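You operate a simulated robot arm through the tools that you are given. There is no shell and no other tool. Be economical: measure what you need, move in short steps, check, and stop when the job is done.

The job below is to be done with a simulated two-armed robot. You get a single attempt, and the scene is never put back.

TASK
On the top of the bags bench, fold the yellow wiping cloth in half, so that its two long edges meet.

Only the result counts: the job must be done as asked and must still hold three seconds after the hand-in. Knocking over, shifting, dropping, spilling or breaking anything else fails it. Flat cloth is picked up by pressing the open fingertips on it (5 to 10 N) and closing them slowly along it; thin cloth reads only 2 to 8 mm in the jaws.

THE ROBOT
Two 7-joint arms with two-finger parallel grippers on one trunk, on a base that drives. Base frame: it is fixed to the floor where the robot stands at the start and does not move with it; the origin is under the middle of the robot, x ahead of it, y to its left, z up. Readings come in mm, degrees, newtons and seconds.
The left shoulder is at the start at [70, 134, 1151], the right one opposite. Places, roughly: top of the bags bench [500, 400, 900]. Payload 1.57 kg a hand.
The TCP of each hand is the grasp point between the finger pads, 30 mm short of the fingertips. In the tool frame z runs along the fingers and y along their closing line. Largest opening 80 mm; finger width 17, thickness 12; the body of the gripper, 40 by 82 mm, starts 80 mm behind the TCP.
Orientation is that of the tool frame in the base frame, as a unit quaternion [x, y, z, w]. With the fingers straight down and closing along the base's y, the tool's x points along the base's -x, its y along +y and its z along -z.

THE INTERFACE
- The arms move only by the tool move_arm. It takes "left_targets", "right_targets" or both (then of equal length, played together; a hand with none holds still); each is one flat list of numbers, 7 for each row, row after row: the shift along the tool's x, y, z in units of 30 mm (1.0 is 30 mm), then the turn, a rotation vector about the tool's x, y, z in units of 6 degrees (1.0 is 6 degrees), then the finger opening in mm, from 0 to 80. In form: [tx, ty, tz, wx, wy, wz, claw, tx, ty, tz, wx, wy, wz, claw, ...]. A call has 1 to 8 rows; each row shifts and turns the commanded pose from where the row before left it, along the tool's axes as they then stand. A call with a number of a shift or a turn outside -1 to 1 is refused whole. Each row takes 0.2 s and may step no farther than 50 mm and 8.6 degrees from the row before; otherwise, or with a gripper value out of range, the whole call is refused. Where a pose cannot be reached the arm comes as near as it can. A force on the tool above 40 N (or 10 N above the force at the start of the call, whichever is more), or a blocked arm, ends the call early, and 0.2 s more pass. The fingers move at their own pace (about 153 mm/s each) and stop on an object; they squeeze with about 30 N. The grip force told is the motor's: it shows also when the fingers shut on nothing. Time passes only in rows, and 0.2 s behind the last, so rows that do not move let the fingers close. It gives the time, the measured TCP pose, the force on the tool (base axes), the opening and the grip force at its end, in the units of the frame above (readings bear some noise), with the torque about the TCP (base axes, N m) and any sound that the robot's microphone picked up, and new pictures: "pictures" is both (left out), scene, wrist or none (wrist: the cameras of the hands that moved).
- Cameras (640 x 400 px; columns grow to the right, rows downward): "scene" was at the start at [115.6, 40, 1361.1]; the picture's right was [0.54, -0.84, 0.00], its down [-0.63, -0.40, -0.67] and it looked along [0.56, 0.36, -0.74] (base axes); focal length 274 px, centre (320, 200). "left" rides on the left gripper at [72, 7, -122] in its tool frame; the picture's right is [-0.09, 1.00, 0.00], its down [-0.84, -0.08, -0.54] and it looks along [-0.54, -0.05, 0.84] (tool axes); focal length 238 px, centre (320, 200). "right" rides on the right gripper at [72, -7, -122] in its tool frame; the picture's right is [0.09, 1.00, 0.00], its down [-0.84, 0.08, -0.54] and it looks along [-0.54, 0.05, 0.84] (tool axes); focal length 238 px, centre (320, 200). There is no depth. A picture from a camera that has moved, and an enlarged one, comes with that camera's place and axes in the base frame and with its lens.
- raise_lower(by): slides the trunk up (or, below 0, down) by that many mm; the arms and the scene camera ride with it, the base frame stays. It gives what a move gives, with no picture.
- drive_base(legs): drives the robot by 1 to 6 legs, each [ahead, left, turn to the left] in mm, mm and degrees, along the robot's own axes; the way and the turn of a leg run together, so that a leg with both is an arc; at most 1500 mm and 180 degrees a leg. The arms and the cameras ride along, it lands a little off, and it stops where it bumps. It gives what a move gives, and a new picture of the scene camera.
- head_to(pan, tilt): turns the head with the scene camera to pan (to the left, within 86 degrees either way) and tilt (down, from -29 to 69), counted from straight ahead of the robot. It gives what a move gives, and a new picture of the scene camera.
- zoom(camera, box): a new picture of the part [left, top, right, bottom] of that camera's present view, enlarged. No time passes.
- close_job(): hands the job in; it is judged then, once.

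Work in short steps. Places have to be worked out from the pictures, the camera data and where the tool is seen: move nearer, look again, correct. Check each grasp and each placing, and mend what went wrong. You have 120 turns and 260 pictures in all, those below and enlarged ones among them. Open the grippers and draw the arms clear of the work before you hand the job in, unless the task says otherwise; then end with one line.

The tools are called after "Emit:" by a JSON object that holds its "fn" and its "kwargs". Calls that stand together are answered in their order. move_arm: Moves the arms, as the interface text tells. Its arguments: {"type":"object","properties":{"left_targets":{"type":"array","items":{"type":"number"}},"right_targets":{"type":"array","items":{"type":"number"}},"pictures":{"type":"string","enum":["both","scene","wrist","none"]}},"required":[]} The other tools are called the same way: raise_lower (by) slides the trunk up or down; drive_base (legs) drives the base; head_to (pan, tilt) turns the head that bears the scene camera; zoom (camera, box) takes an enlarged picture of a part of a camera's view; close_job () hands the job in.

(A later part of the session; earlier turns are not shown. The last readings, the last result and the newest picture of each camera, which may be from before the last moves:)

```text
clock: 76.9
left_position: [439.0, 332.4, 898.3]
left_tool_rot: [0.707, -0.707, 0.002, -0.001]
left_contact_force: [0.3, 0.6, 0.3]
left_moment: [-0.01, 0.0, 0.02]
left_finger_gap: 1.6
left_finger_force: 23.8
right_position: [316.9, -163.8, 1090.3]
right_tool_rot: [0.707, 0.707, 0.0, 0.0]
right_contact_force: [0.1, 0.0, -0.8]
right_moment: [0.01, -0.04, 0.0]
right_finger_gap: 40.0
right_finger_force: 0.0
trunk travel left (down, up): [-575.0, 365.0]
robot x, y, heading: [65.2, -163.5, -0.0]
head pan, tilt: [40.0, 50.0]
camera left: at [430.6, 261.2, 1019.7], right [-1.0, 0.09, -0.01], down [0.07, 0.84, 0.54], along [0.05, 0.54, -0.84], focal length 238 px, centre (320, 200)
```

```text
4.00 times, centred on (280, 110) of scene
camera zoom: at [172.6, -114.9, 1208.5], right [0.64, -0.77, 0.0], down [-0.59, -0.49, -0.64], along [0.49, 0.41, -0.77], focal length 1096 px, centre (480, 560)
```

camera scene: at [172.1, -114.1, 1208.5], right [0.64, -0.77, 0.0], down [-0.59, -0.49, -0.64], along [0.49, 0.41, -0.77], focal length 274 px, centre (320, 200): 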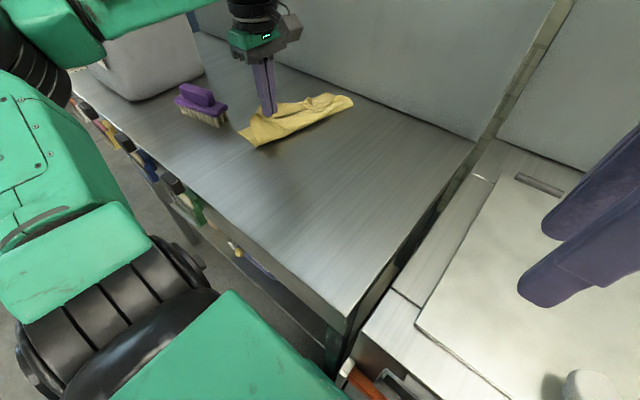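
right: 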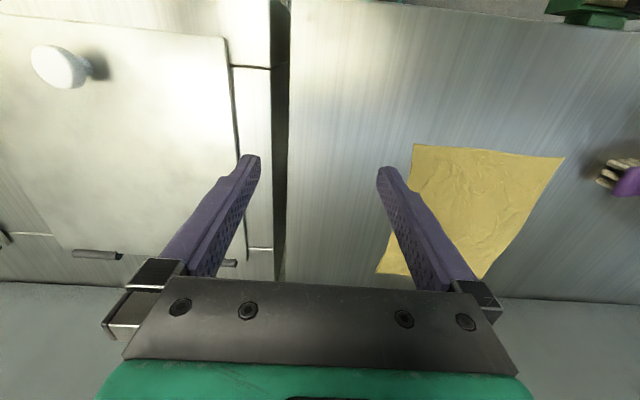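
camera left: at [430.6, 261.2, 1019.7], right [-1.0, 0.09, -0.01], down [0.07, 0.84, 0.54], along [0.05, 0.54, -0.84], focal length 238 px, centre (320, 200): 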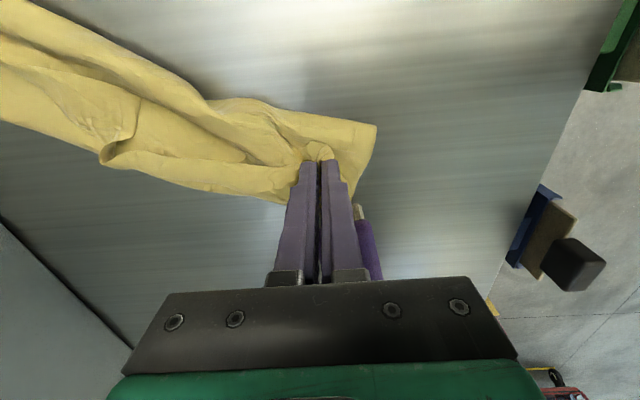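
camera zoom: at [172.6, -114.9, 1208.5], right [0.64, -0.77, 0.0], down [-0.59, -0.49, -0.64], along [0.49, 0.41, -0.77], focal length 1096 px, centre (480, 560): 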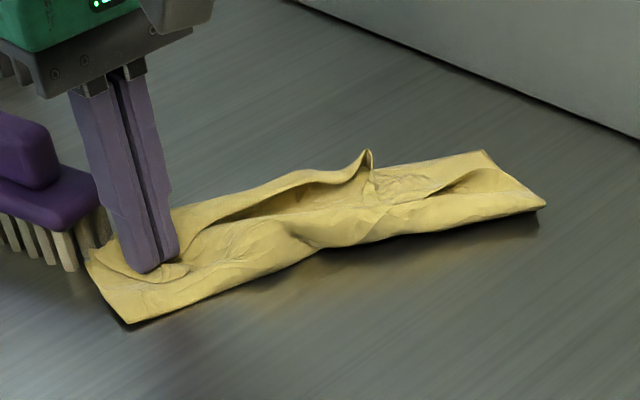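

Low friction let the lower layer slide toward the brush and slack bulged, so this lay is poor. I reverse: lift the held corner back over and pull the near end straight toward −y, then refold along a taut arc.

Emit:
{"fn": "move_arm", "kwargs": {"left_targets": [0.7, 0, -0.8, 0, 0, 0, 0, 0.8, 0, -0.8, 0, 0, 0, 0, 0.9, 0, -0.7, 0, 0, 0, 0, 0.9, 0, 0.5, 0, 0, 0, 0, 0.9, 0, 0.6, 0, 0, 0, 0, 0.9, 0, 0.7, 0, 0, 0, 0, 0.7, 0, 0.3, 0, 0, 0, 0], "pictures": "both"}}

Emit:
{"fn": "zoom", "kwargs": {"camera": "scene", "box": [200, 60, 360, 160]}}

```text
clock: 78.5
left_position: [438.2, 157.8, 904.5]
left_tool_rot: [0.708, -0.706, 0.003, -0.002]
left_contact_force: [-0.2, 0.2, 0.6]
left_moment: [0.02, -0.03, 0.02]
left_finger_gap: 1.8
left_finger_force: 23.6
right_position: [316.5, -163.7, 1092.1]
right_tool_rot: [0.707, 0.707, 0.001, -0.001]
right_contact_force: [-0.3, -0.6, -0.3]
right_moment: [0.01, -0.03, 0.0]
right_finger_gap: 40.5
right_finger_force: 0.0
trunk travel left (down, up): [-575.0, 365.0]
robot x, y, heading: [67.6, -162.9, 0.1]
head pan, tilt: [40.0, 50.0]
camera scene: at [172.7, -115.5, 1208.5], right [0.64, -0.77, 0.0], down [-0.59, -0.49, -0.64], along [0.49, 0.41, -0.77], focal length 274 px, centre (320, 200)
camera left: at [430.6, 85.9, 1026.0], right [-1.0, 0.09, -0.01], down [0.07, 0.84, 0.54], along [0.05, 0.54, -0.84], focal length 238 px, centre (320, 200)
```

scene: 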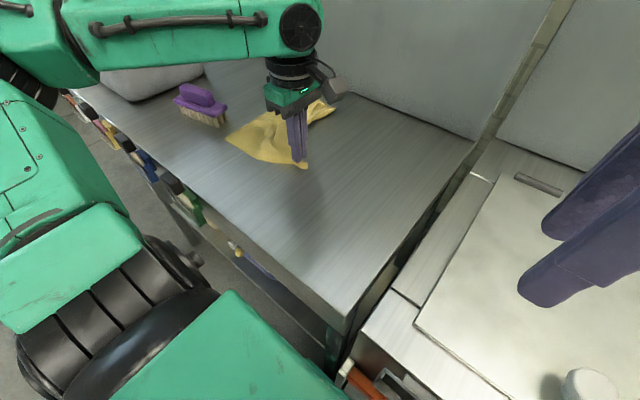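
left: 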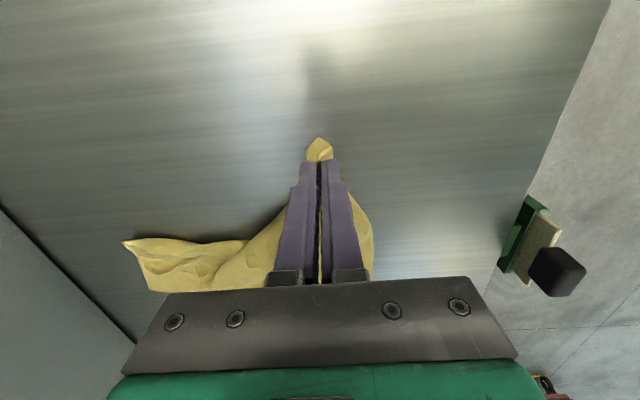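

```text
4.00 times, centred on (280, 110) of scene
camera zoom: at [172.7, -115.5, 1208.5], right [0.64, -0.77, 0.0], down [-0.59, -0.49, -0.64], along [0.49, 0.41, -0.77], focal length 1096 px, centre (480, 560)
```

zoom: 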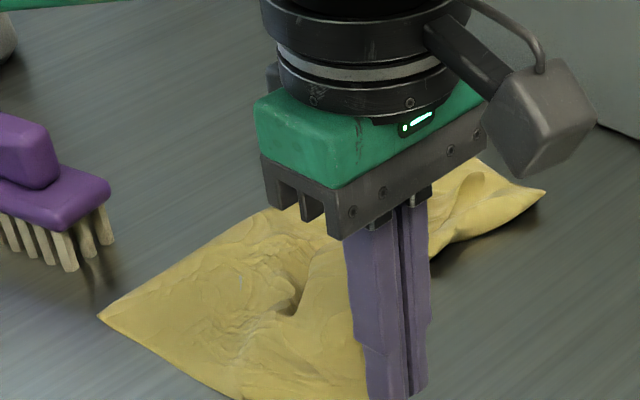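

The near end is now nearly straight with D at (394,322). I pull it 10 mm tauter and start the arc up to above the intended crease line.

Emit:
{"fn": "move_arm", "kwargs": {"left_targets": [0.35, 0, 0.2, 0, 0, 0, 0, 0, 0, 0, 0, 0, 0, 0, -0.17, 0.1, -0.9, 0, 0, 0, 0, -0.53, 0.1, -0.77, 0, 0, 0, 0, -0.77, 0.1, -0.53, 0, 0, 0, 0, -0.9, 0.1, -0.17, 0, 0, 0, 0], "pictures": "both"}}

Emit:
{"fn": "move_arm", "kwargs": {"left_targets": [0, 0, 0, 0, 1, 0, 0, 0, 0, 0, 0, 1, 0, 0, 0, 0, 0, 0, 1, 0, 0, 0, 0, 0, 0, 1, 0, 0, 0, 0, 0, 0, 1, 0, 0], "pictures": "both"}}

```text
clock: 79.9
left_position: [426.2, 220.0, 970.2]
left_tool_rot: [-0.707, 0.707, -0.002, 0.002]
left_contact_force: [0.4, -0.7, -0.5]
left_moment: [-0.04, -0.04, 0.03]
left_finger_gap: 1.7
left_finger_force: 23.6
right_position: [315.6, -162.9, 1091.4]
right_tool_rot: [0.706, 0.708, 0.0, 0.0]
right_contact_force: [-1.0, -0.5, 0.5]
right_moment: [0.0, -0.02, -0.01]
right_finger_gap: 40.1
right_finger_force: 0.1
trunk travel left (down, up): [-575.0, 365.0]
robot x, y, heading: [65.0, -161.0, -0.1]
head pan, tilt: [40.0, 50.0]
camera scene: at [172.4, -114.2, 1208.4], right [0.64, -0.77, 0.0], down [-0.59, -0.49, -0.64], along [0.49, 0.41, -0.77], focal length 274 px, centre (320, 200)
camera left: at [418.3, 148.8, 1091.8], right [-1.0, 0.09, -0.01], down [0.07, 0.84, 0.54], along [0.05, 0.54, -0.84], focal length 238 px, centre (320, 200)
```

scene: 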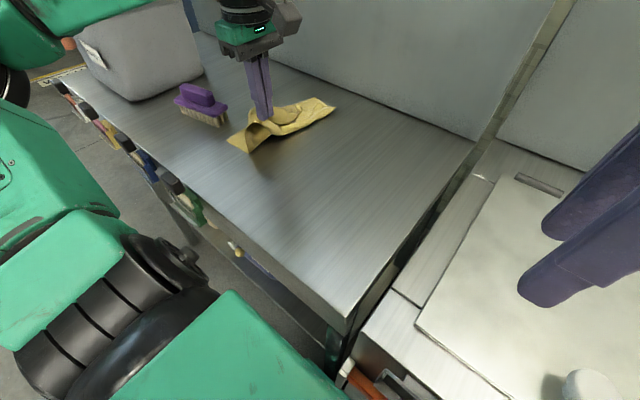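
left: 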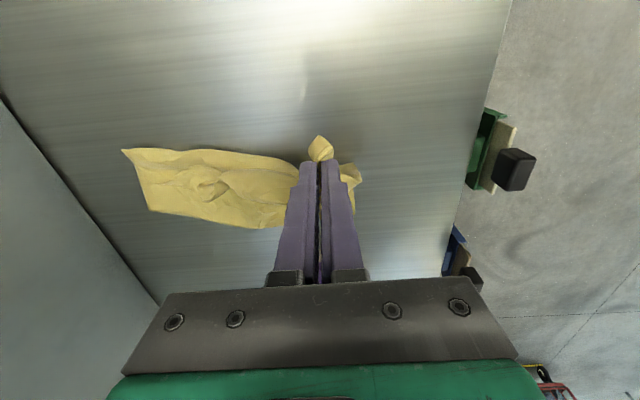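

```text
clock: 81.1
left_position: [425.9, 219.5, 970.0]
left_tool_rot: [-0.682, 0.683, -0.187, -0.182]
left_contact_force: [0.3, 0.4, -0.5]
left_moment: [0.01, -0.02, -0.01]
left_finger_gap: 1.5
left_finger_force: 23.2
right_position: [316.4, -165.1, 1091.3]
right_tool_rot: [0.706, 0.708, 0.001, 0.0]
right_contact_force: [-0.1, -0.6, 0.6]
right_moment: [-0.01, 0.01, 0.03]
right_finger_gap: 40.2
right_finger_force: 0.1
trunk travel left (down, up): [-575.0, 365.0]
robot x, y, heading: [62.9, -162.2, -0.0]
head pan, tilt: [40.0, 50.0]
camera scene: at [172.8, -114.4, 1208.4], right [0.64, -0.77, 0.0], down [-0.59, -0.49, -0.64], along [0.49, 0.41, -0.77], focal length 274 px, centre (320, 200)
camera left: at [418.4, 218.8, 1111.0], right [-1.0, 0.08, -0.05], down [0.08, 1.0, 0.05], along [0.06, 0.04, -1.0], focal length 238 px, centre (320, 200)
```

scene: 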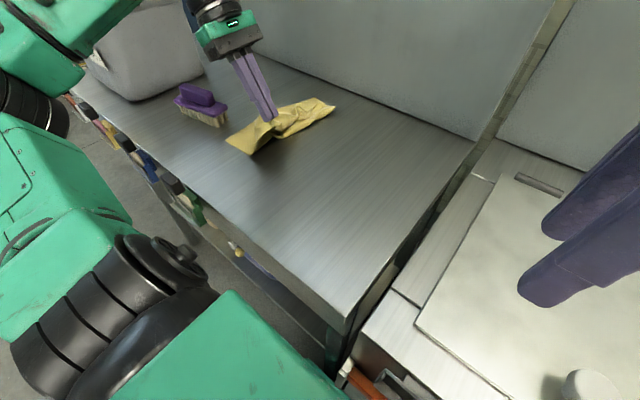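
left: 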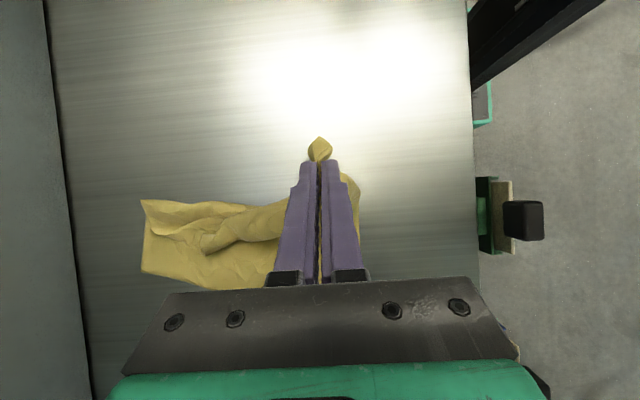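

Looking straight down, A is at about (638,293) and D at (394,312). I complete the descending half of the arc with the hand tilted.

Emit:
{"fn": "move_arm", "kwargs": {"left_targets": [-0.95, 0.1, -0.356, 0, 0, 0, 0, -0.98, 0.1, -0.03, 0, 0, 0, 0, -0.87, 0.1, 0.31, 0, 0, 0, 0, -0.61, 0.1, 0.65, 0, 0, 0, 0], "pictures": "both"}}

Emit:
{"fn": "zoom", "kwargs": {"camera": "scene", "box": [200, 60, 360, 160]}}

```text
clock: 82.1
left_position: [414.1, 299.5, 901.9]
left_tool_rot: [-0.683, 0.683, -0.186, -0.181]
left_contact_force: [-0.3, 0.1, 1.3]
left_moment: [0.01, -0.02, 0.0]
left_finger_gap: 1.6
left_finger_force: 23.7
right_position: [316.6, -164.0, 1090.4]
right_tool_rot: [0.706, 0.708, -0.001, 0.0]
right_contact_force: [0.3, 0.3, 0.2]
right_moment: [0.0, -0.02, 0.03]
right_finger_gap: 40.1
right_finger_force: 0.0
trunk travel left (down, up): [-575.0, 365.0]
robot x, y, heading: [63.0, -162.8, -0.0]
head pan, tilt: [40.0, 50.0]
camera scene: at [172.4, -114.9, 1208.5], right [0.64, -0.77, 0.0], down [-0.59, -0.49, -0.64], along [0.49, 0.41, -0.77], focal length 274 px, centre (320, 200)
camera left: at [406.0, 298.1, 1043.3], right [-1.0, 0.08, -0.05], down [0.08, 1.0, 0.05], along [0.06, 0.04, -1.0], focal length 238 px, centre (320, 200)
```

scene: 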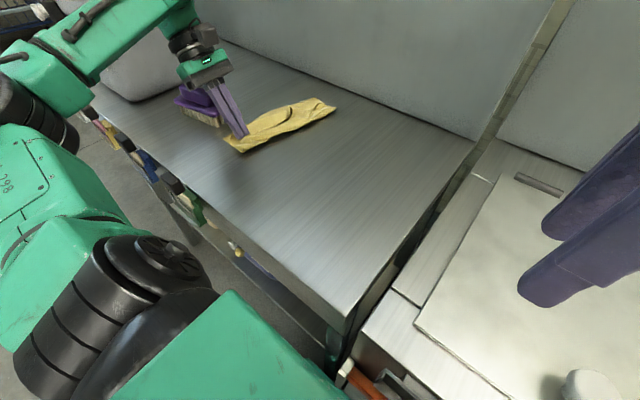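
left: 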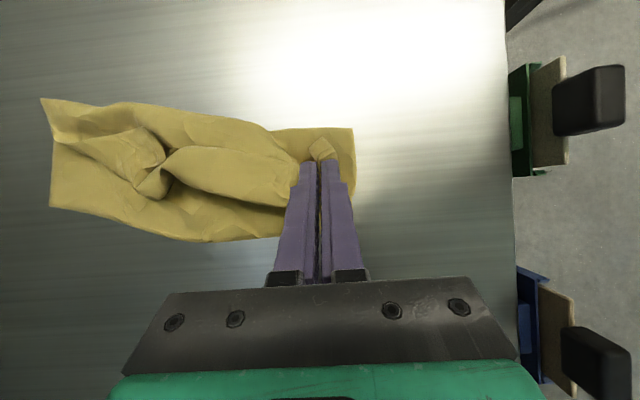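

```text
4.00 times, centred on (280, 110) of scene
camera zoom: at [172.4, -114.9, 1208.5], right [0.64, -0.77, 0.0], down [-0.59, -0.49, -0.64], along [0.49, 0.41, -0.77], focal length 1096 px, centre (480, 560)
```

zoom: 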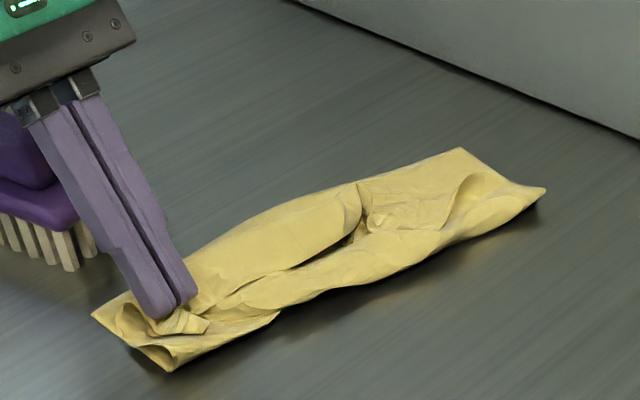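

The top layer has slack and its edge is about 20 mm short of D's edge at (392,326). I raise slightly, carry it 22 mm more and set it down, then release.

Emit:
{"fn": "move_arm", "kwargs": {"left_targets": [-0.47, 0, -0.66, 0, 0, 0, 0, -0.17, 0, 0.29, 0, 0, 0, 0, 0, 0, 0.2, 0, 0, 0, 0, 0, 0, 0, 0, 0, 0, 6, 0, 0, 0, 0, 0, 0, 12, 0, 0, -0.6, 0, 0, 0, 12, 0, 0, -1, 0, 0, 0, 12, 0, 0, -1, 0, 0, 0, 12], "pictures": "both"}}

Emit:
{"fn": "zoom", "kwargs": {"camera": "scene", "box": [200, 60, 360, 160]}}

```text
clock: 83.9
left_position: [413.8, 355.7, 965.8]
left_tool_rot: [-0.682, 0.684, -0.186, -0.182]
left_contact_force: [0.5, -0.8, 0.9]
left_moment: [0.02, 0.0, -0.02]
left_finger_gap: 11.8
left_finger_force: 0.1
right_position: [316.6, -165.1, 1089.9]
right_tool_rot: [0.706, 0.708, 0.0, -0.001]
right_contact_force: [0.4, 0.2, -0.2]
right_moment: [-0.02, -0.01, 0.0]
right_finger_gap: 40.1
right_finger_force: 0.0
trunk travel left (down, up): [-575.0, 365.0]
robot x, y, heading: [64.7, -159.4, -0.0]
head pan, tilt: [40.0, 50.0]
camera scene: at [173.2, -115.9, 1208.4], right [0.64, -0.77, 0.0], down [-0.59, -0.49, -0.64], along [0.49, 0.41, -0.77], focal length 274 px, centre (320, 200)
camera left: at [406.2, 355.0, 1107.2], right [-1.0, 0.08, -0.05], down [0.08, 1.0, 0.05], along [0.06, 0.05, -1.0], focal length 238 px, centre (320, 200)
```

scene: 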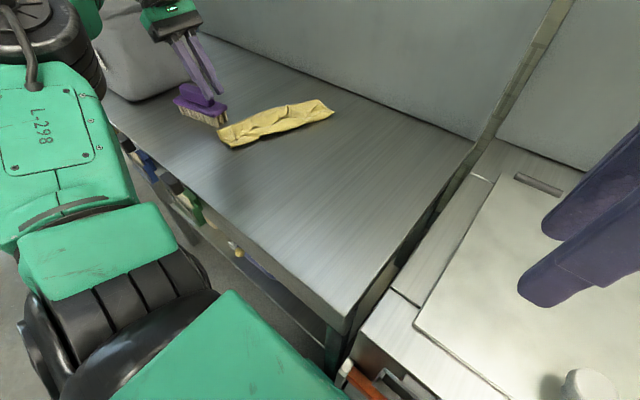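
left: 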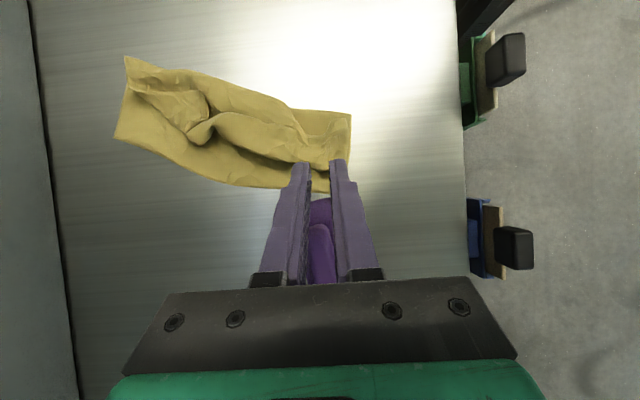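

```text
4.00 times, centred on (280, 110) of scene
camera zoom: at [173.2, -115.9, 1208.4], right [0.64, -0.77, 0.0], down [-0.59, -0.49, -0.64], along [0.49, 0.41, -0.77], focal length 1096 px, centre (480, 560)
```

zoom: 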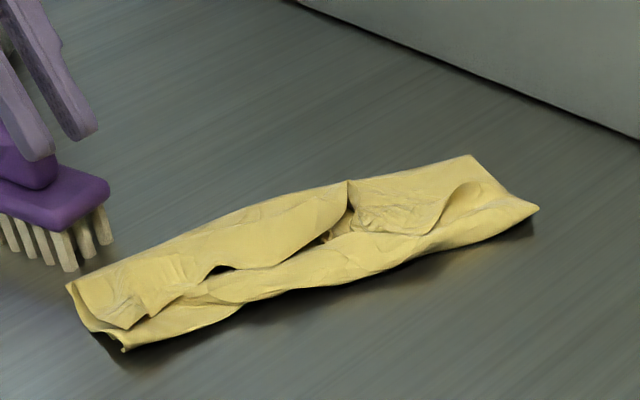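

The strip is crumpled and near the brush. A better plan: drag the free corner B round toward the front so the edge C–B lies along y near the robot, then stand centred and hold C and B with both hands to hang, lay and fold it. First I raise the left hand clear of the brush, remove the tilt and look.

Emit:
{"fn": "move_arm", "kwargs": {"left_targets": [0.5, 0, -0.8, 0, 0, 0, 20, 0.8, 0, -0.3, 0, -1, 0, 30, 0.8, -0.6, 0, 0, -1, 0, 30, 0.8, -0.9, 0, 0, -1, 0, 30, 0.8, -0.9, 0, 0, -1, 0, 30, 0, -0.9, 0, 0, -1, 0, 30, 0, -0.9, 0.2, 0, 0, 0, 30], "pictures": "both"}}

Emit:
{"fn": "zoom", "kwargs": {"camera": "scene", "box": [200, 60, 360, 160]}}

```text
clock: 85.5
left_position: [540.6, 271.9, 1019.7]
left_tool_rot: [0.708, -0.706, 0.001, -0.001]
left_contact_force: [0.1, 0.1, 0.6]
left_moment: [0.03, 0.01, 0.0]
left_finger_gap: 30.1
left_finger_force: 0.1
left hand out of reach, approached as far as the arm can: row 1
right_position: [317.8, -163.5, 1090.7]
right_tool_rot: [0.707, 0.708, -0.001, -0.001]
right_contact_force: [0.1, -0.2, 0.1]
right_moment: [0.04, 0.01, 0.02]
right_finger_gap: 40.3
right_finger_force: 0.1
trunk travel left (down, up): [-575.0, 365.0]
robot x, y, heading: [61.5, -161.6, -0.0]
head pan, tilt: [40.0, 50.0]
camera scene: at [174.3, -114.8, 1208.3], right [0.64, -0.77, 0.0], down [-0.59, -0.49, -0.64], along [0.49, 0.41, -0.77], focal length 274 px, centre (320, 200)
camera left: at [532.5, 199.1, 1141.3], right [-1.0, 0.09, 0.0], down [0.07, 0.84, 0.54], along [0.05, 0.54, -0.84], focal length 238 px, centre (320, 200)
```

scene: 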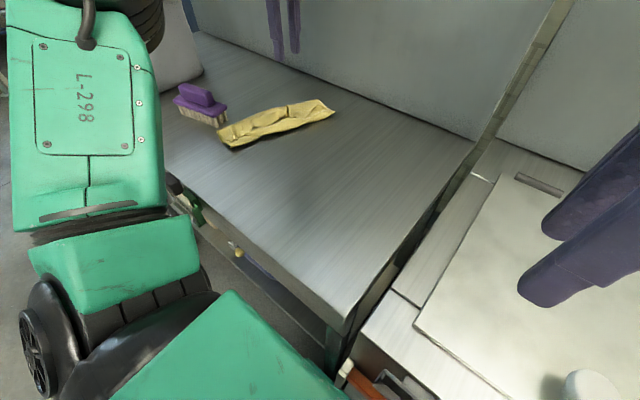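
left: 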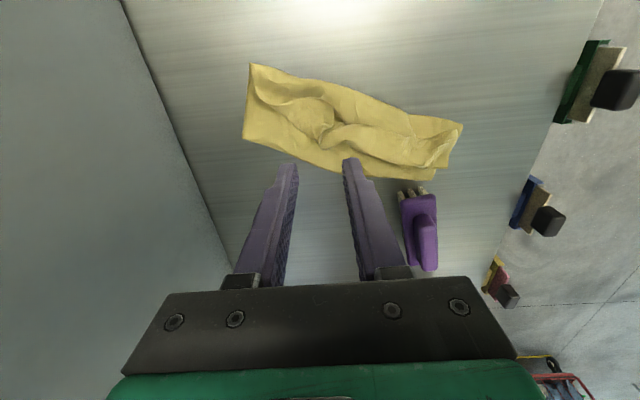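

```text
4.00 times, centred on (280, 110) of scene
camera zoom: at [174.3, -114.8, 1208.3], right [0.64, -0.77, 0.0], down [-0.59, -0.49, -0.64], along [0.49, 0.41, -0.77], focal length 1096 px, centre (480, 560)
```

zoom: 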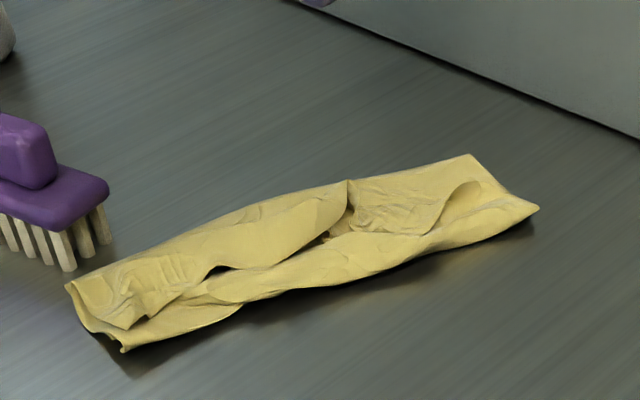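

I enlarge the wrist view of the strip to identify corner B.

Emit:
{"fn": "zoom", "kwargs": {"camera": "left", "box": [230, 50, 486, 210]}}

```text
2.50 times, centred on (358, 130) of left
camera zoom: at [532.5, 199.1, 1141.3], right [-1.0, 0.09, 0.0], down [0.07, 0.84, 0.54], along [0.05, 0.54, -0.84], focal length 596 px, centre (225, 375)
```

zoom: 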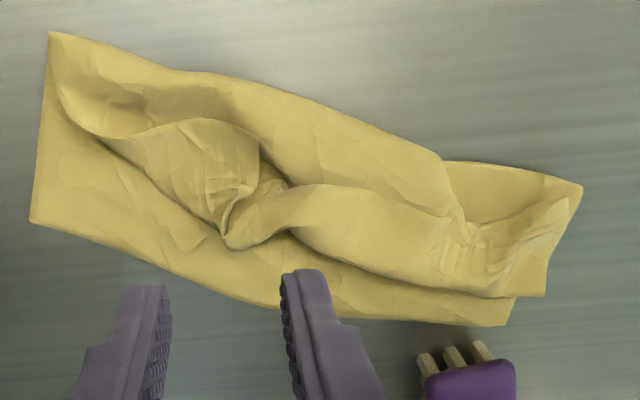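

The near end is actually decent: C (382,344) lies close to D (397,362). The far end's corner B is bunched near (542,298) instead of at A (636,283). I move closer over that pucker to grip B and pull it straight toward A.

Emit:
{"fn": "move_arm", "kwargs": {"left_targets": [0, 0, 0.9, 0, 0, 0, 30, -0.3, -0.05, 0.9, 0, 0, 0, 30, -0.3, -0.1, 0.9, 0, 0, 0, 30], "pictures": "wrist"}}

Emit:
{"fn": "zoom", "kwargs": {"camera": "left", "box": [160, 40, 480, 240]}}

Emit:
{"fn": "zoom", "kwargs": {"camera": "scene", "box": [200, 60, 360, 160]}}

```text
clock: 86.3
left_position: [544.0, 287.5, 937.7]
left_tool_rot: [-0.707, 0.707, -0.004, 0.002]
left_contact_force: [-0.2, 0.2, 0.3]
left_moment: [0.0, 0.0, 0.01]
left_finger_gap: 30.1
left_finger_force: 0.1
right_position: [314.4, -163.4, 1090.3]
right_tool_rot: [0.706, 0.708, 0.0, 0.0]
right_contact_force: [0.2, 0.8, 0.0]
right_moment: [0.01, 0.0, 0.0]
right_finger_gap: 39.8
right_finger_force: 0.1
trunk travel left (down, up): [-575.0, 365.0]
robot x, y, heading: [64.8, -162.5, 0.0]
head pan, tilt: [40.0, 50.0]
camera left: at [536.1, 216.5, 1060.4], right [-1.0, 0.09, -0.01], down [0.07, 0.84, 0.54], along [0.05, 0.54, -0.84], focal length 238 px, centre (320, 200)
```

left: 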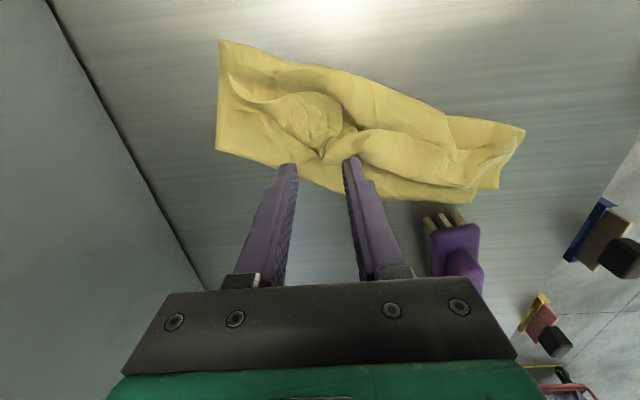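

```text
2.00 times, centred on (320, 140) of left
camera zoom: at [536.1, 216.5, 1060.4], right [-1.0, 0.09, -0.01], down [0.07, 0.84, 0.54], along [0.05, 0.54, -0.84], focal length 477 px, centre (320, 320)
```

zoom: 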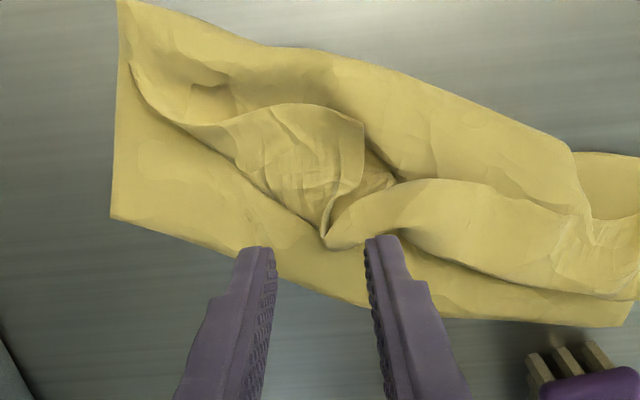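

```text
4.00 times, centred on (280, 110) of scene
camera zoom: at [172.9, -114.3, 1208.4], right [0.64, -0.77, 0.0], down [-0.59, -0.49, -0.64], along [0.49, 0.41, -0.77], focal length 1096 px, centre (480, 560)
```

zoom: 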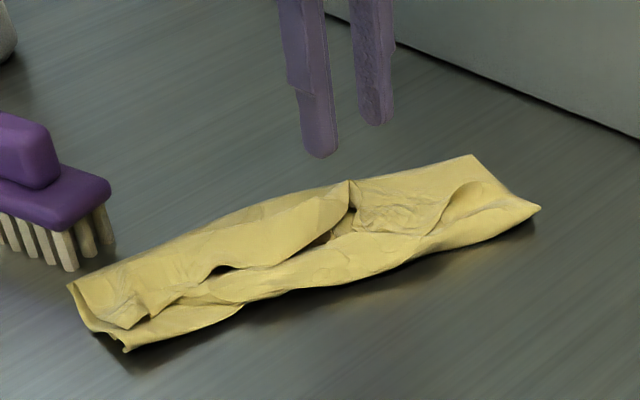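

B's tip is folded back at about (523,254). I move over it with a narrow 18 mm gap and press lightly at (545,266).

Emit:
{"fn": "move_arm", "kwargs": {"left_targets": [0.36, 0, 0.4, 0, 0, 0, 18, 0.36, 0, 0.5, 0, 0, 0, 18], "pictures": "none"}}

Emit:
{"fn": "zoom", "kwargs": {"camera": "left", "box": [220, 80, 420, 205]}}

```text
clock: 86.9
left_position: [544.1, 265.3, 912.3]
left_tool_rot: [0.707, -0.707, 0.003, -0.001]
left_contact_force: [-0.9, 0.5, 0.0]
left_moment: [-0.01, 0.03, 0.0]
left_finger_gap: 18.0
left_finger_force: 0.0
right_position: [317.6, -165.0, 1091.6]
right_tool_rot: [0.707, 0.707, 0.0, 0.0]
right_contact_force: [0.0, 0.5, -0.5]
right_moment: [-0.02, -0.02, 0.02]
right_finger_gap: 39.8
right_finger_force: 0.1
trunk travel left (down, up): [-575.0, 365.0]
robot x, y, heading: [64.8, -161.6, -0.1]
head pan, tilt: [40.0, 50.0]
```

```text
3.20 times, centred on (320, 142) of left
camera zoom: at [535.9, 194.1, 1033.6], right [-1.0, 0.09, -0.01], down [0.07, 0.84, 0.54], along [0.05, 0.54, -0.84], focal length 763 px, centre (320, 384)
```

zoom: 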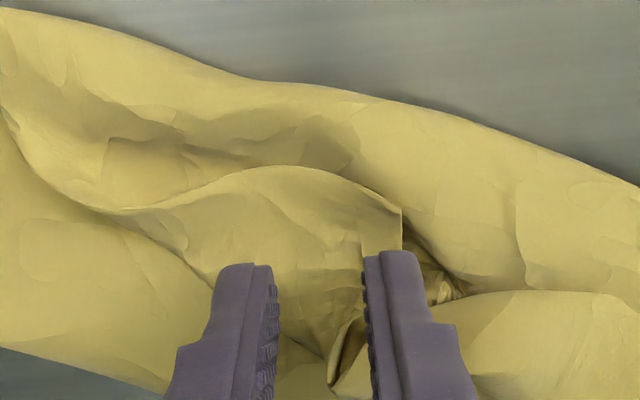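

The flap's edge is at x≈524, just under the near finger. I shift 4 mm in +x and descend to contact.

Emit:
{"fn": "move_arm", "kwargs": {"left_targets": [0.1, -0.13, 0.4, 0, 0, 0, 18, 0, 0, 0, 0, 0, 0, 18], "pictures": "none"}}

Emit:
{"fn": "move_arm", "kwargs": {"left_targets": [0, 0, 0.1, 0, 0, 0, 18, 0, 0, 0, 0, 0, 0, 18], "pictures": "none"}}

```text
clock: 87.5
left_position: [548.3, 263.1, 901.2]
left_tool_rot: [0.708, -0.707, 0.003, -0.002]
left_contact_force: [-0.8, 0.9, 0.8]
left_moment: [-0.01, -0.02, -0.01]
left_finger_gap: 18.2
left_finger_force: 0.1
right_position: [315.1, -163.7, 1091.4]
right_tool_rot: [0.706, 0.708, 0.0, 0.0]
right_contact_force: [-0.2, -0.1, -1.2]
right_moment: [0.0, -0.02, 0.02]
right_finger_gap: 39.9
right_finger_force: 0.0
trunk travel left (down, up): [-575.0, 365.0]
robot x, y, heading: [65.3, -164.5, 0.3]
head pan, tilt: [40.0, 50.0]
```

```text
clock: 88.1
left_position: [548.2, 262.5, 896.6]
left_tool_rot: [-0.707, 0.708, -0.003, 0.002]
left_contact_force: [-0.1, 0.2, 0.4]
left_moment: [-0.01, -0.01, -0.04]
left_finger_gap: 18.2
left_finger_force: 0.1
right_position: [315.9, -163.8, 1091.4]
right_tool_rot: [0.706, 0.708, 0.002, 0.0]
right_contact_force: [-0.1, 0.7, 0.8]
right_moment: [-0.03, 0.01, 0.0]
right_finger_gap: 40.1
right_finger_force: 0.0
trunk travel left (down, up): [-575.0, 365.0]
robot x, y, heading: [68.9, -163.5, 0.2]
head pan, tilt: [40.0, 50.0]
```

No clear load yet at z=896.6. I check visually whether the tips already touch the raised flap.

Emit:
{"fn": "zoom", "kwargs": {"camera": "left", "box": [220, 80, 420, 205]}}

```text
3.20 times, centred on (320, 142) of left
camera zoom: at [539.8, 191.3, 1018.9], right [-1.0, 0.09, -0.01], down [0.07, 0.84, 0.54], along [0.05, 0.54, -0.84], focal length 763 px, centre (320, 384)
```

zoom: 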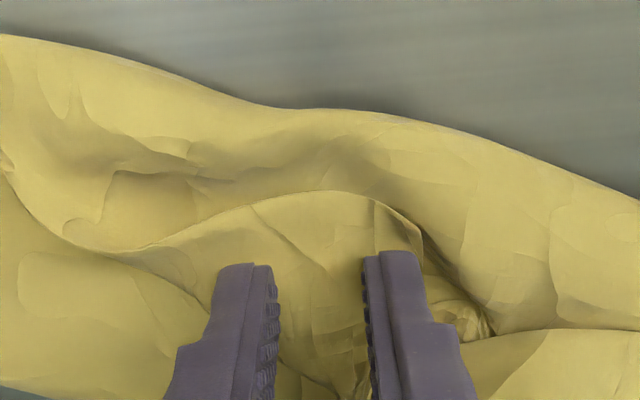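

The flap is being depressed by the fingers. I add about 2 mm of press and close slowly.

Emit:
{"fn": "move_arm", "kwargs": {"left_targets": [0, 0, 0.07, 0, 0, 0, 18, 0, 0, 0, 0, 0, 0, 16, 0, 0, 0, 0, 0, 0, 14, 0, 0, 0, 0, 0, 0, 12, 0, 0, 0, 0, 0, 0, 10, 0, 0, 0, 0, 0, 0, 8, 0, 0, 0, 0, 0, 0, 6, 0, 0, 0, 0, 0, 0, 4], "pictures": "none"}}

Emit:
{"fn": "move_arm", "kwargs": {"left_targets": [0, 0, 0, 0, 0, 0, 2, 0, 0, 0, 0, 0, 0, 0, 0, 0, 0, 0, 0, 0, 0], "pictures": "wrist"}}

```text
clock: 89.9
left_position: [548.0, 263.8, 895.7]
left_tool_rot: [0.707, -0.707, 0.002, -0.001]
left_contact_force: [0.1, -0.3, 0.5]
left_moment: [-0.03, 0.0, 0.0]
left_finger_gap: 4.0
left_finger_force: 0.1
right_position: [315.3, -164.4, 1090.6]
right_tool_rot: [0.707, 0.707, 0.0, -0.001]
right_contact_force: [-0.3, -0.4, 0.4]
right_moment: [0.02, 0.0, 0.0]
right_finger_gap: 40.1
right_finger_force: 0.0
trunk travel left (down, up): [-575.0, 365.0]
robot x, y, heading: [65.7, -159.8, 0.3]
head pan, tilt: [40.0, 50.0]
```

```text
clock: 90.7
left_position: [548.0, 262.6, 894.4]
left_tool_rot: [0.707, -0.707, 0.003, -0.002]
left_contact_force: [0.2, 0.9, 0.5]
left_moment: [0.03, 0.0, 0.04]
left_finger_gap: 0.0
left_finger_force: 21.2
right_position: [316.5, -164.2, 1091.8]
right_tool_rot: [0.707, 0.707, 0.001, -0.001]
right_contact_force: [-0.4, -0.3, 0.1]
right_moment: [0.01, 0.0, 0.02]
right_finger_gap: 40.1
right_finger_force: 0.1
trunk travel left (down, up): [-575.0, 365.0]
robot x, y, heading: [64.2, -162.7, 0.1]
head pan, tilt: [40.0, 50.0]
camera left: at [540.0, 191.5, 1016.8], right [-1.0, 0.09, -0.01], down [0.07, 0.84, 0.54], along [0.05, 0.54, -0.84], focal length 238 px, centre (320, 200)
```

left: 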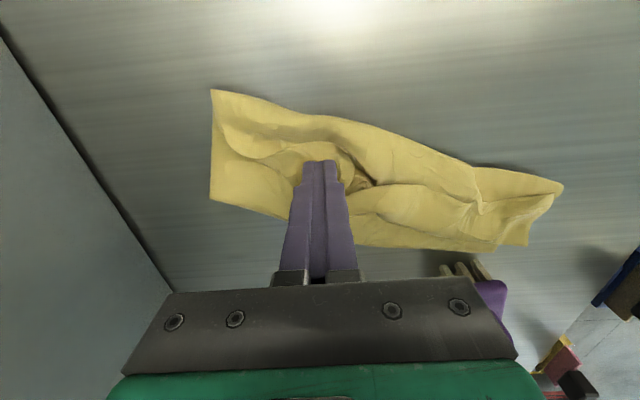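

The fingers closed on nothing, so more press is needed. I reopen above and descend until 6–8 N.

Emit:
{"fn": "move_arm", "kwargs": {"left_targets": [0, 0, -0.5, 0, 0, 0, 0, 0, 0, 0, 0, 0, 0, 24, 0, 0, 0.5, 0, 0, 0, 24, 0, 0, 0.1, 0, 0, 0, 24], "pictures": "none"}}

Emit:
{"fn": "move_arm", "kwargs": {"left_targets": [0, 0, 0.06, 0, 0, 0, 24, 0, 0, 0, 0, 0, 0, 24], "pictures": "none"}}

```text
clock: 91.7
left_position: [547.2, 262.6, 893.0]
left_tool_rot: [-0.707, 0.708, -0.004, 0.002]
left_contact_force: [0.0, 0.7, 0.5]
left_moment: [0.01, 0.0, -0.02]
left_finger_gap: 24.0
left_finger_force: 0.2
right_position: [315.9, -164.0, 1090.7]
right_tool_rot: [0.707, 0.708, 0.001, -0.001]
right_contact_force: [0.7, -0.5, -0.2]
right_moment: [0.0, 0.01, -0.02]
right_finger_gap: 40.2
right_finger_force: 0.0
trunk travel left (down, up): [-575.0, 365.0]
robot x, y, heading: [66.1, -160.6, 0.1]
head pan, tilt: [40.0, 50.0]
```

```text
clock: 92.3
left_position: [546.1, 262.6, 892.3]
left_tool_rot: [0.707, -0.707, 0.003, -0.004]
left_contact_force: [0.6, 1.7, 8.3]
left_moment: [0.06, 0.08, -0.03]
left_finger_gap: 23.7
left_finger_force: 0.0
right_position: [315.7, -165.0, 1091.6]
right_tool_rot: [0.707, 0.708, 0.001, 0.0]
right_contact_force: [-0.1, 0.3, 0.7]
right_moment: [0.0, -0.04, 0.03]
right_finger_gap: 40.0
right_finger_force: 0.1
trunk travel left (down, up): [-575.0, 365.0]
robot x, y, heading: [65.3, -160.2, -0.3]
head pan, tilt: [40.0, 50.0]
```

Contact at 8.3 N. I close slowly.

Emit:
{"fn": "move_arm", "kwargs": {"left_targets": [0, 0, 0, 0, 0, 0, 21, 0, 0, 0, 0, 0, 0, 18, 0, 0, 0, 0, 0, 0, 15, 0, 0, 0, 0, 0, 0, 12, 0, 0, 0, 0, 0, 0, 9, 0, 0, 0, 0, 0, 0, 6, 0, 0, 0, 0, 0, 0, 3, 0, 0, 0, 0, 0, 0, 0], "pictures": "none"}}

Emit:
{"fn": "move_arm", "kwargs": {"left_targets": [0, 0, -0.5, 0, 0, 0, 0, 0, 0, -0.5, 0, 0, 0, 0], "pictures": "wrist"}}

Emit:
{"fn": "zoom", "kwargs": {"camera": "scene", "box": [200, 60, 360, 160]}}

```text
clock: 94.1
left_position: [546.7, 261.7, 891.8]
left_tool_rot: [0.707, -0.707, 0.004, -0.002]
left_contact_force: [-1.6, -0.2, 9.3]
left_moment: [-0.01, 0.09, -0.01]
left_finger_gap: 0.0
left_finger_force: 21.1
right_position: [314.2, -164.8, 1091.0]
right_tool_rot: [0.706, 0.708, 0.001, 0.001]
right_contact_force: [0.6, 0.9, 0.0]
right_moment: [0.0, 0.0, 0.0]
right_finger_gap: 40.2
right_finger_force: 0.0
trunk travel left (down, up): [-575.0, 365.0]
robot x, y, heading: [65.0, -163.9, 0.2]
head pan, tilt: [40.0, 50.0]
```

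```text
clock: 94.7
left_position: [547.4, 262.9, 920.7]
left_tool_rot: [0.708, -0.706, 0.002, -0.001]
left_contact_force: [-0.7, -0.7, 0.1]
left_moment: [0.01, 0.0, -0.01]
left_finger_gap: 0.2
left_finger_force: 21.3
right_position: [316.3, -165.1, 1091.0]
right_tool_rot: [0.707, 0.708, 0.002, 0.001]
right_contact_force: [0.3, -0.1, 0.2]
right_moment: [0.02, 0.04, 0.03]
right_finger_gap: 40.1
right_finger_force: 0.0
trunk travel left (down, up): [-575.0, 365.0]
robot x, y, heading: [60.7, -163.6, -0.0]
head pan, tilt: [40.0, 50.0]
camera left: at [539.1, 191.3, 1042.2], right [-1.0, 0.09, -0.01], down [0.07, 0.84, 0.54], along [0.05, 0.54, -0.84], focal length 238 px, centre (320, 200)
```

left: 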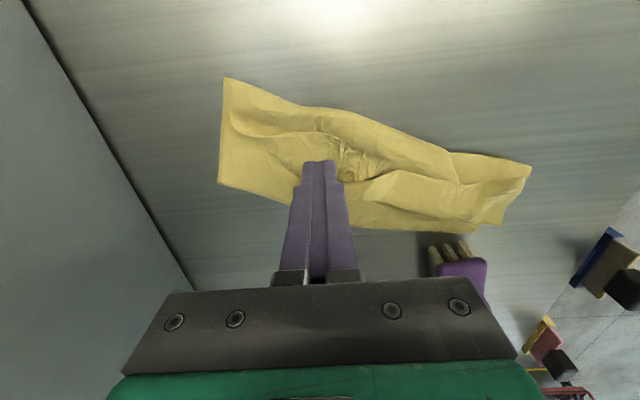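

```text
4.00 times, centred on (280, 110) of scene
camera zoom: at [172.1, -115.5, 1208.5], right [0.64, -0.77, 0.0], down [-0.59, -0.49, -0.64], along [0.49, 0.41, -0.77], focal length 1096 px, centre (480, 560)
```

zoom: 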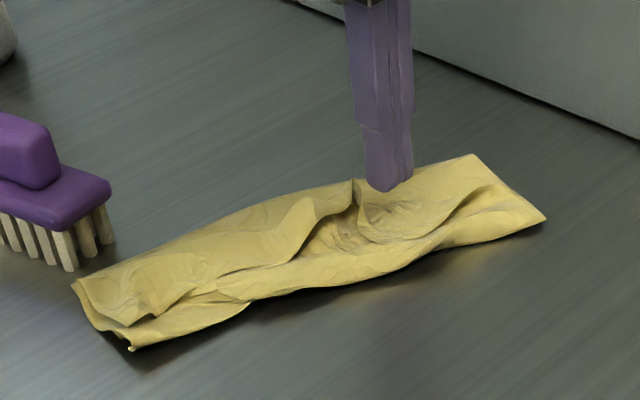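

Not gripped again. I lift and pull aside for a clean look at the flap.

Emit:
{"fn": "move_arm", "kwargs": {"left_targets": [0.6, 0, -0.8, 0, 0, 0, 24, 0.6, 0, -0.5, 0, 0, 0, 24], "pictures": "none"}}

Emit:
{"fn": "zoom", "kwargs": {"camera": "left", "box": [200, 80, 520, 280]}}

```text
clock: 95.3
left_position: [548.3, 226.5, 960.5]
left_tool_rot: [-0.707, 0.707, -0.003, 0.002]
left_contact_force: [0.7, -0.5, 0.1]
left_moment: [0.01, 0.04, 0.01]
left_finger_gap: 23.7
left_finger_force: 0.0
right_position: [315.9, -165.7, 1090.4]
right_tool_rot: [0.707, 0.707, 0.001, 0.0]
right_contact_force: [-0.1, 0.7, 0.3]
right_moment: [0.0, 0.02, 0.0]
right_finger_gap: 40.0
right_finger_force: 0.0
trunk travel left (down, up): [-575.0, 365.0]
robot x, y, heading: [66.4, -161.4, 0.1]
head pan, tilt: [40.0, 50.0]
```

```text
2.00 times, centred on (360, 180) of left
camera zoom: at [539.5, 155.1, 1081.3], right [-1.0, 0.09, -0.01], down [0.07, 0.84, 0.54], along [0.05, 0.54, -0.84], focal length 477 px, centre (240, 240)
```

zoom: 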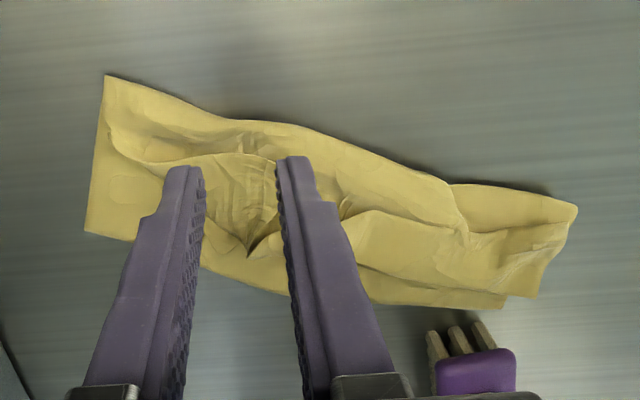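

There is a standing pucker at (548,302), exactly where the first grip was. I pinch that ridge (fingers either side), lift so the flap can fall open, and carry it toward A.

Emit:
{"fn": "move_arm", "kwargs": {"left_targets": [-0.77, 0, 0.5, 0, 0, 0, 24, -0.77, 0, 0.6, 0, 0, 0, 24, -0.77, 0, 0.7, 0, 0, 0, 24], "pictures": "none"}}

Emit:
{"fn": "zoom", "kwargs": {"camera": "left", "box": [220, 80, 420, 205]}}

```text
clock: 96.1
left_position: [546.8, 296.9, 904.3]
left_tool_rot: [-0.707, 0.707, -0.003, 0.001]
left_contact_force: [0.5, 0.3, 0.0]
left_moment: [-0.02, 0.01, 0.02]
left_finger_gap: 24.1
left_finger_force: 0.1
right_position: [317.4, -163.2, 1090.4]
right_tool_rot: [0.706, 0.708, 0.0, 0.0]
right_contact_force: [-0.5, 0.7, -0.3]
right_moment: [-0.01, 0.02, -0.01]
right_finger_gap: 39.9
right_finger_force: 0.0
trunk travel left (down, up): [-575.0, 365.0]
robot x, y, heading: [62.8, -164.7, 0.0]
head pan, tilt: [40.0, 50.0]
```

```text
3.20 times, centred on (320, 142) of left
camera zoom: at [539.9, 224.6, 1026.6], right [-1.0, 0.09, -0.01], down [0.07, 0.84, 0.54], along [0.05, 0.54, -0.84], focal length 763 px, centre (320, 384)
```

zoom: 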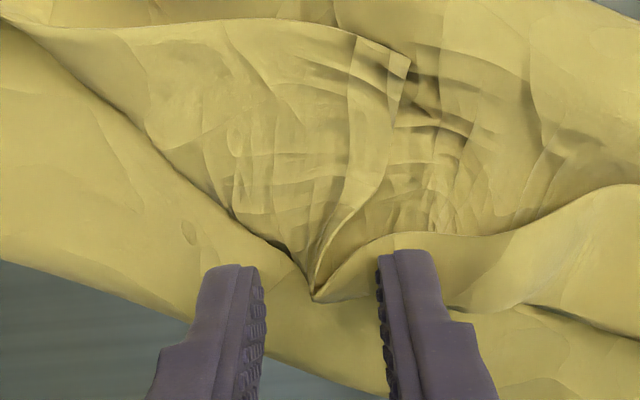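

The pucker is between the fingers. I descend to contact.

Emit:
{"fn": "move_arm", "kwargs": {"left_targets": [0, 0, 0.37, 0, 0, 0, 24, 0, 0, 0.08, 0, 0, 0, 24], "pictures": "none"}}

Emit:
{"fn": "move_arm", "kwargs": {"left_targets": [0, 0, 0.03, 0, 0, 0, 22, 0, 0, 0, 0, 0, 0, 20, 0, 0, 0, 0, 0, 0, 18, 0, 0, 0, 0, 0, 0, 16], "pictures": "none"}}

```text
clock: 96.7
left_position: [548.0, 295.1, 892.3]
left_tool_rot: [-0.707, 0.707, -0.003, 0.001]
left_contact_force: [-0.4, 0.2, -0.3]
left_moment: [0.0, 0.0, 0.01]
left_finger_gap: 23.8
left_finger_force: 0.0
right_position: [317.1, -164.0, 1091.5]
right_tool_rot: [0.707, 0.707, 0.001, 0.0]
right_contact_force: [0.1, -0.2, 0.7]
right_moment: [0.04, 0.0, 0.0]
right_finger_gap: 39.9
right_finger_force: 0.0
trunk travel left (down, up): [-575.0, 365.0]
robot x, y, heading: [64.7, -162.9, 0.0]
head pan, tilt: [40.0, 50.0]
```

```text
clock: 97.7
left_position: [548.0, 295.3, 892.0]
left_tool_rot: [0.707, -0.707, 0.004, -0.002]
left_contact_force: [0.5, 0.3, 4.8]
left_moment: [-0.01, 0.02, 0.01]
left_finger_gap: 14.8
left_finger_force: 0.1
right_position: [316.1, -165.8, 1091.4]
right_tool_rot: [0.707, 0.707, 0.002, 0.0]
right_contact_force: [-0.5, -0.3, -0.5]
right_moment: [-0.01, -0.01, -0.04]
right_finger_gap: 40.1
right_finger_force: 0.0
trunk travel left (down, up): [-575.0, 365.0]
robot x, y, heading: [65.8, -158.5, -0.2]
head pan, tilt: [40.0, 50.0]
```

Pressing at 4.8 N; I keep closing slowly.

Emit:
{"fn": "move_arm", "kwargs": {"left_targets": [0, 0, 0.02, 0, 0, 0, 14, 0, 0, 0, 0, 0, 0, 12, 0, 0, 0, 0, 0, 0, 10, 0, 0, 0, 0, 0, 0, 8, 0, 0, 0, 0, 0, 0, 6, 0, 0, 0, 0, 0, 0, 4, 0, 0, 0, 0, 0, 0, 2, 0, 0, 0, 0, 0, 0, 0], "pictures": "none"}}

Emit:
{"fn": "zoom", "kwargs": {"camera": "left", "box": [200, 40, 520, 240]}}

```text
clock: 99.5
left_position: [547.5, 295.7, 891.9]
left_tool_rot: [0.707, -0.707, 0.004, -0.001]
left_contact_force: [-0.1, -0.3, 8.3]
left_moment: [-0.01, 0.06, -0.03]
left_finger_gap: 1.7
left_finger_force: 23.3
right_position: [315.1, -164.9, 1090.9]
right_tool_rot: [0.706, 0.708, 0.002, 0.0]
right_contact_force: [0.3, -0.2, 0.2]
right_moment: [0.03, 0.0, 0.01]
right_finger_gap: 40.1
right_finger_force: 0.1
trunk travel left (down, up): [-575.0, 365.0]
robot x, y, heading: [64.7, -164.1, -0.0]
head pan, tilt: [40.0, 50.0]
```

```text
2.00 times, centred on (360, 140) of left
camera zoom: at [538.6, 223.5, 1013.6], right [-1.0, 0.09, -0.01], down [0.07, 0.84, 0.54], along [0.06, 0.54, -0.84], focal length 477 px, centre (240, 320)
```

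zoom: 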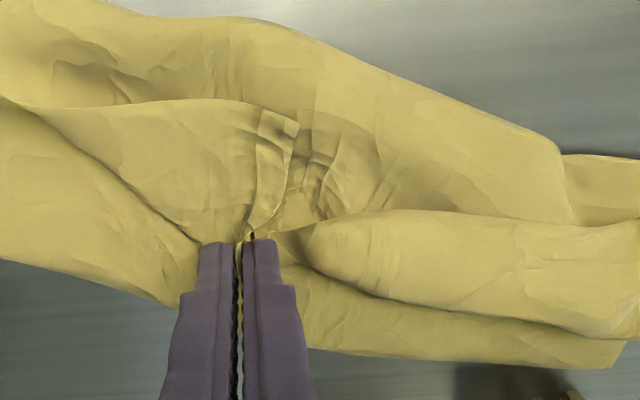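

Gripped (1.7 mm). I lift 50 mm moving toward +x so the folded-back flap can fall open.

Emit:
{"fn": "move_arm", "kwargs": {"left_targets": [0, -0.3, -0.7, 0, 0, 0, 0, 0, -0.3, -0.7, 0, 0, 0, 0, 0, -0.3, -0.4, 0, 0, 0, 0, 0, 0, 0, 0, 0, 0, 0], "pictures": "wrist"}}

Emit:
{"fn": "zoom", "kwargs": {"camera": "scene", "box": [200, 60, 360, 160]}}

```text
clock: 100.5
left_position: [576.0, 296.4, 944.8]
left_tool_rot: [-0.707, 0.707, -0.002, 0.002]
left_contact_force: [0.3, 0.4, -0.6]
left_moment: [0.0, 0.01, -0.05]
left_finger_gap: 1.8
left_finger_force: 23.7
right_position: [315.8, -164.6, 1090.9]
right_tool_rot: [0.706, 0.708, 0.001, 0.001]
right_contact_force: [-0.2, 0.1, 0.2]
right_moment: [0.01, -0.03, -0.02]
right_finger_gap: 40.2
right_finger_force: 0.1
trunk travel left (down, up): [-575.0, 365.0]
robot x, y, heading: [65.5, -162.6, -0.1]
head pan, tilt: [40.0, 50.0]
camera left: at [566.4, 225.1, 1066.7], right [-1.0, 0.09, -0.01], down [0.07, 0.84, 0.54], along [0.05, 0.54, -0.84], focal length 238 px, centre (320, 200)
```

left: 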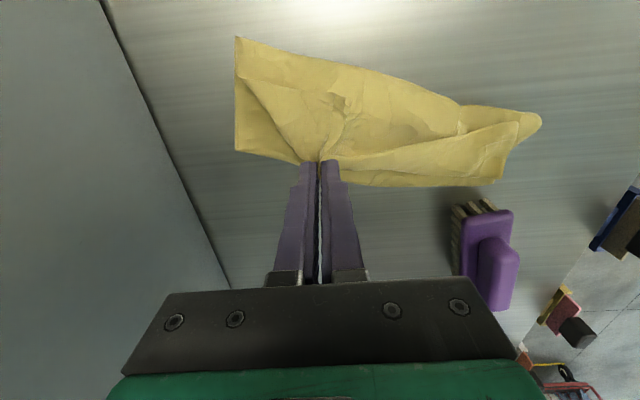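

```text
4.00 times, centred on (280, 110) of scene
camera zoom: at [172.2, -114.9, 1208.5], right [0.64, -0.77, 0.0], down [-0.59, -0.49, -0.64], along [0.49, 0.41, -0.77], focal length 1096 px, centre (480, 560)
```

zoom: 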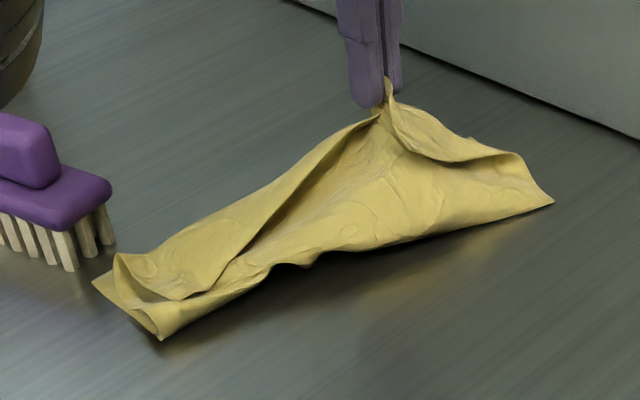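

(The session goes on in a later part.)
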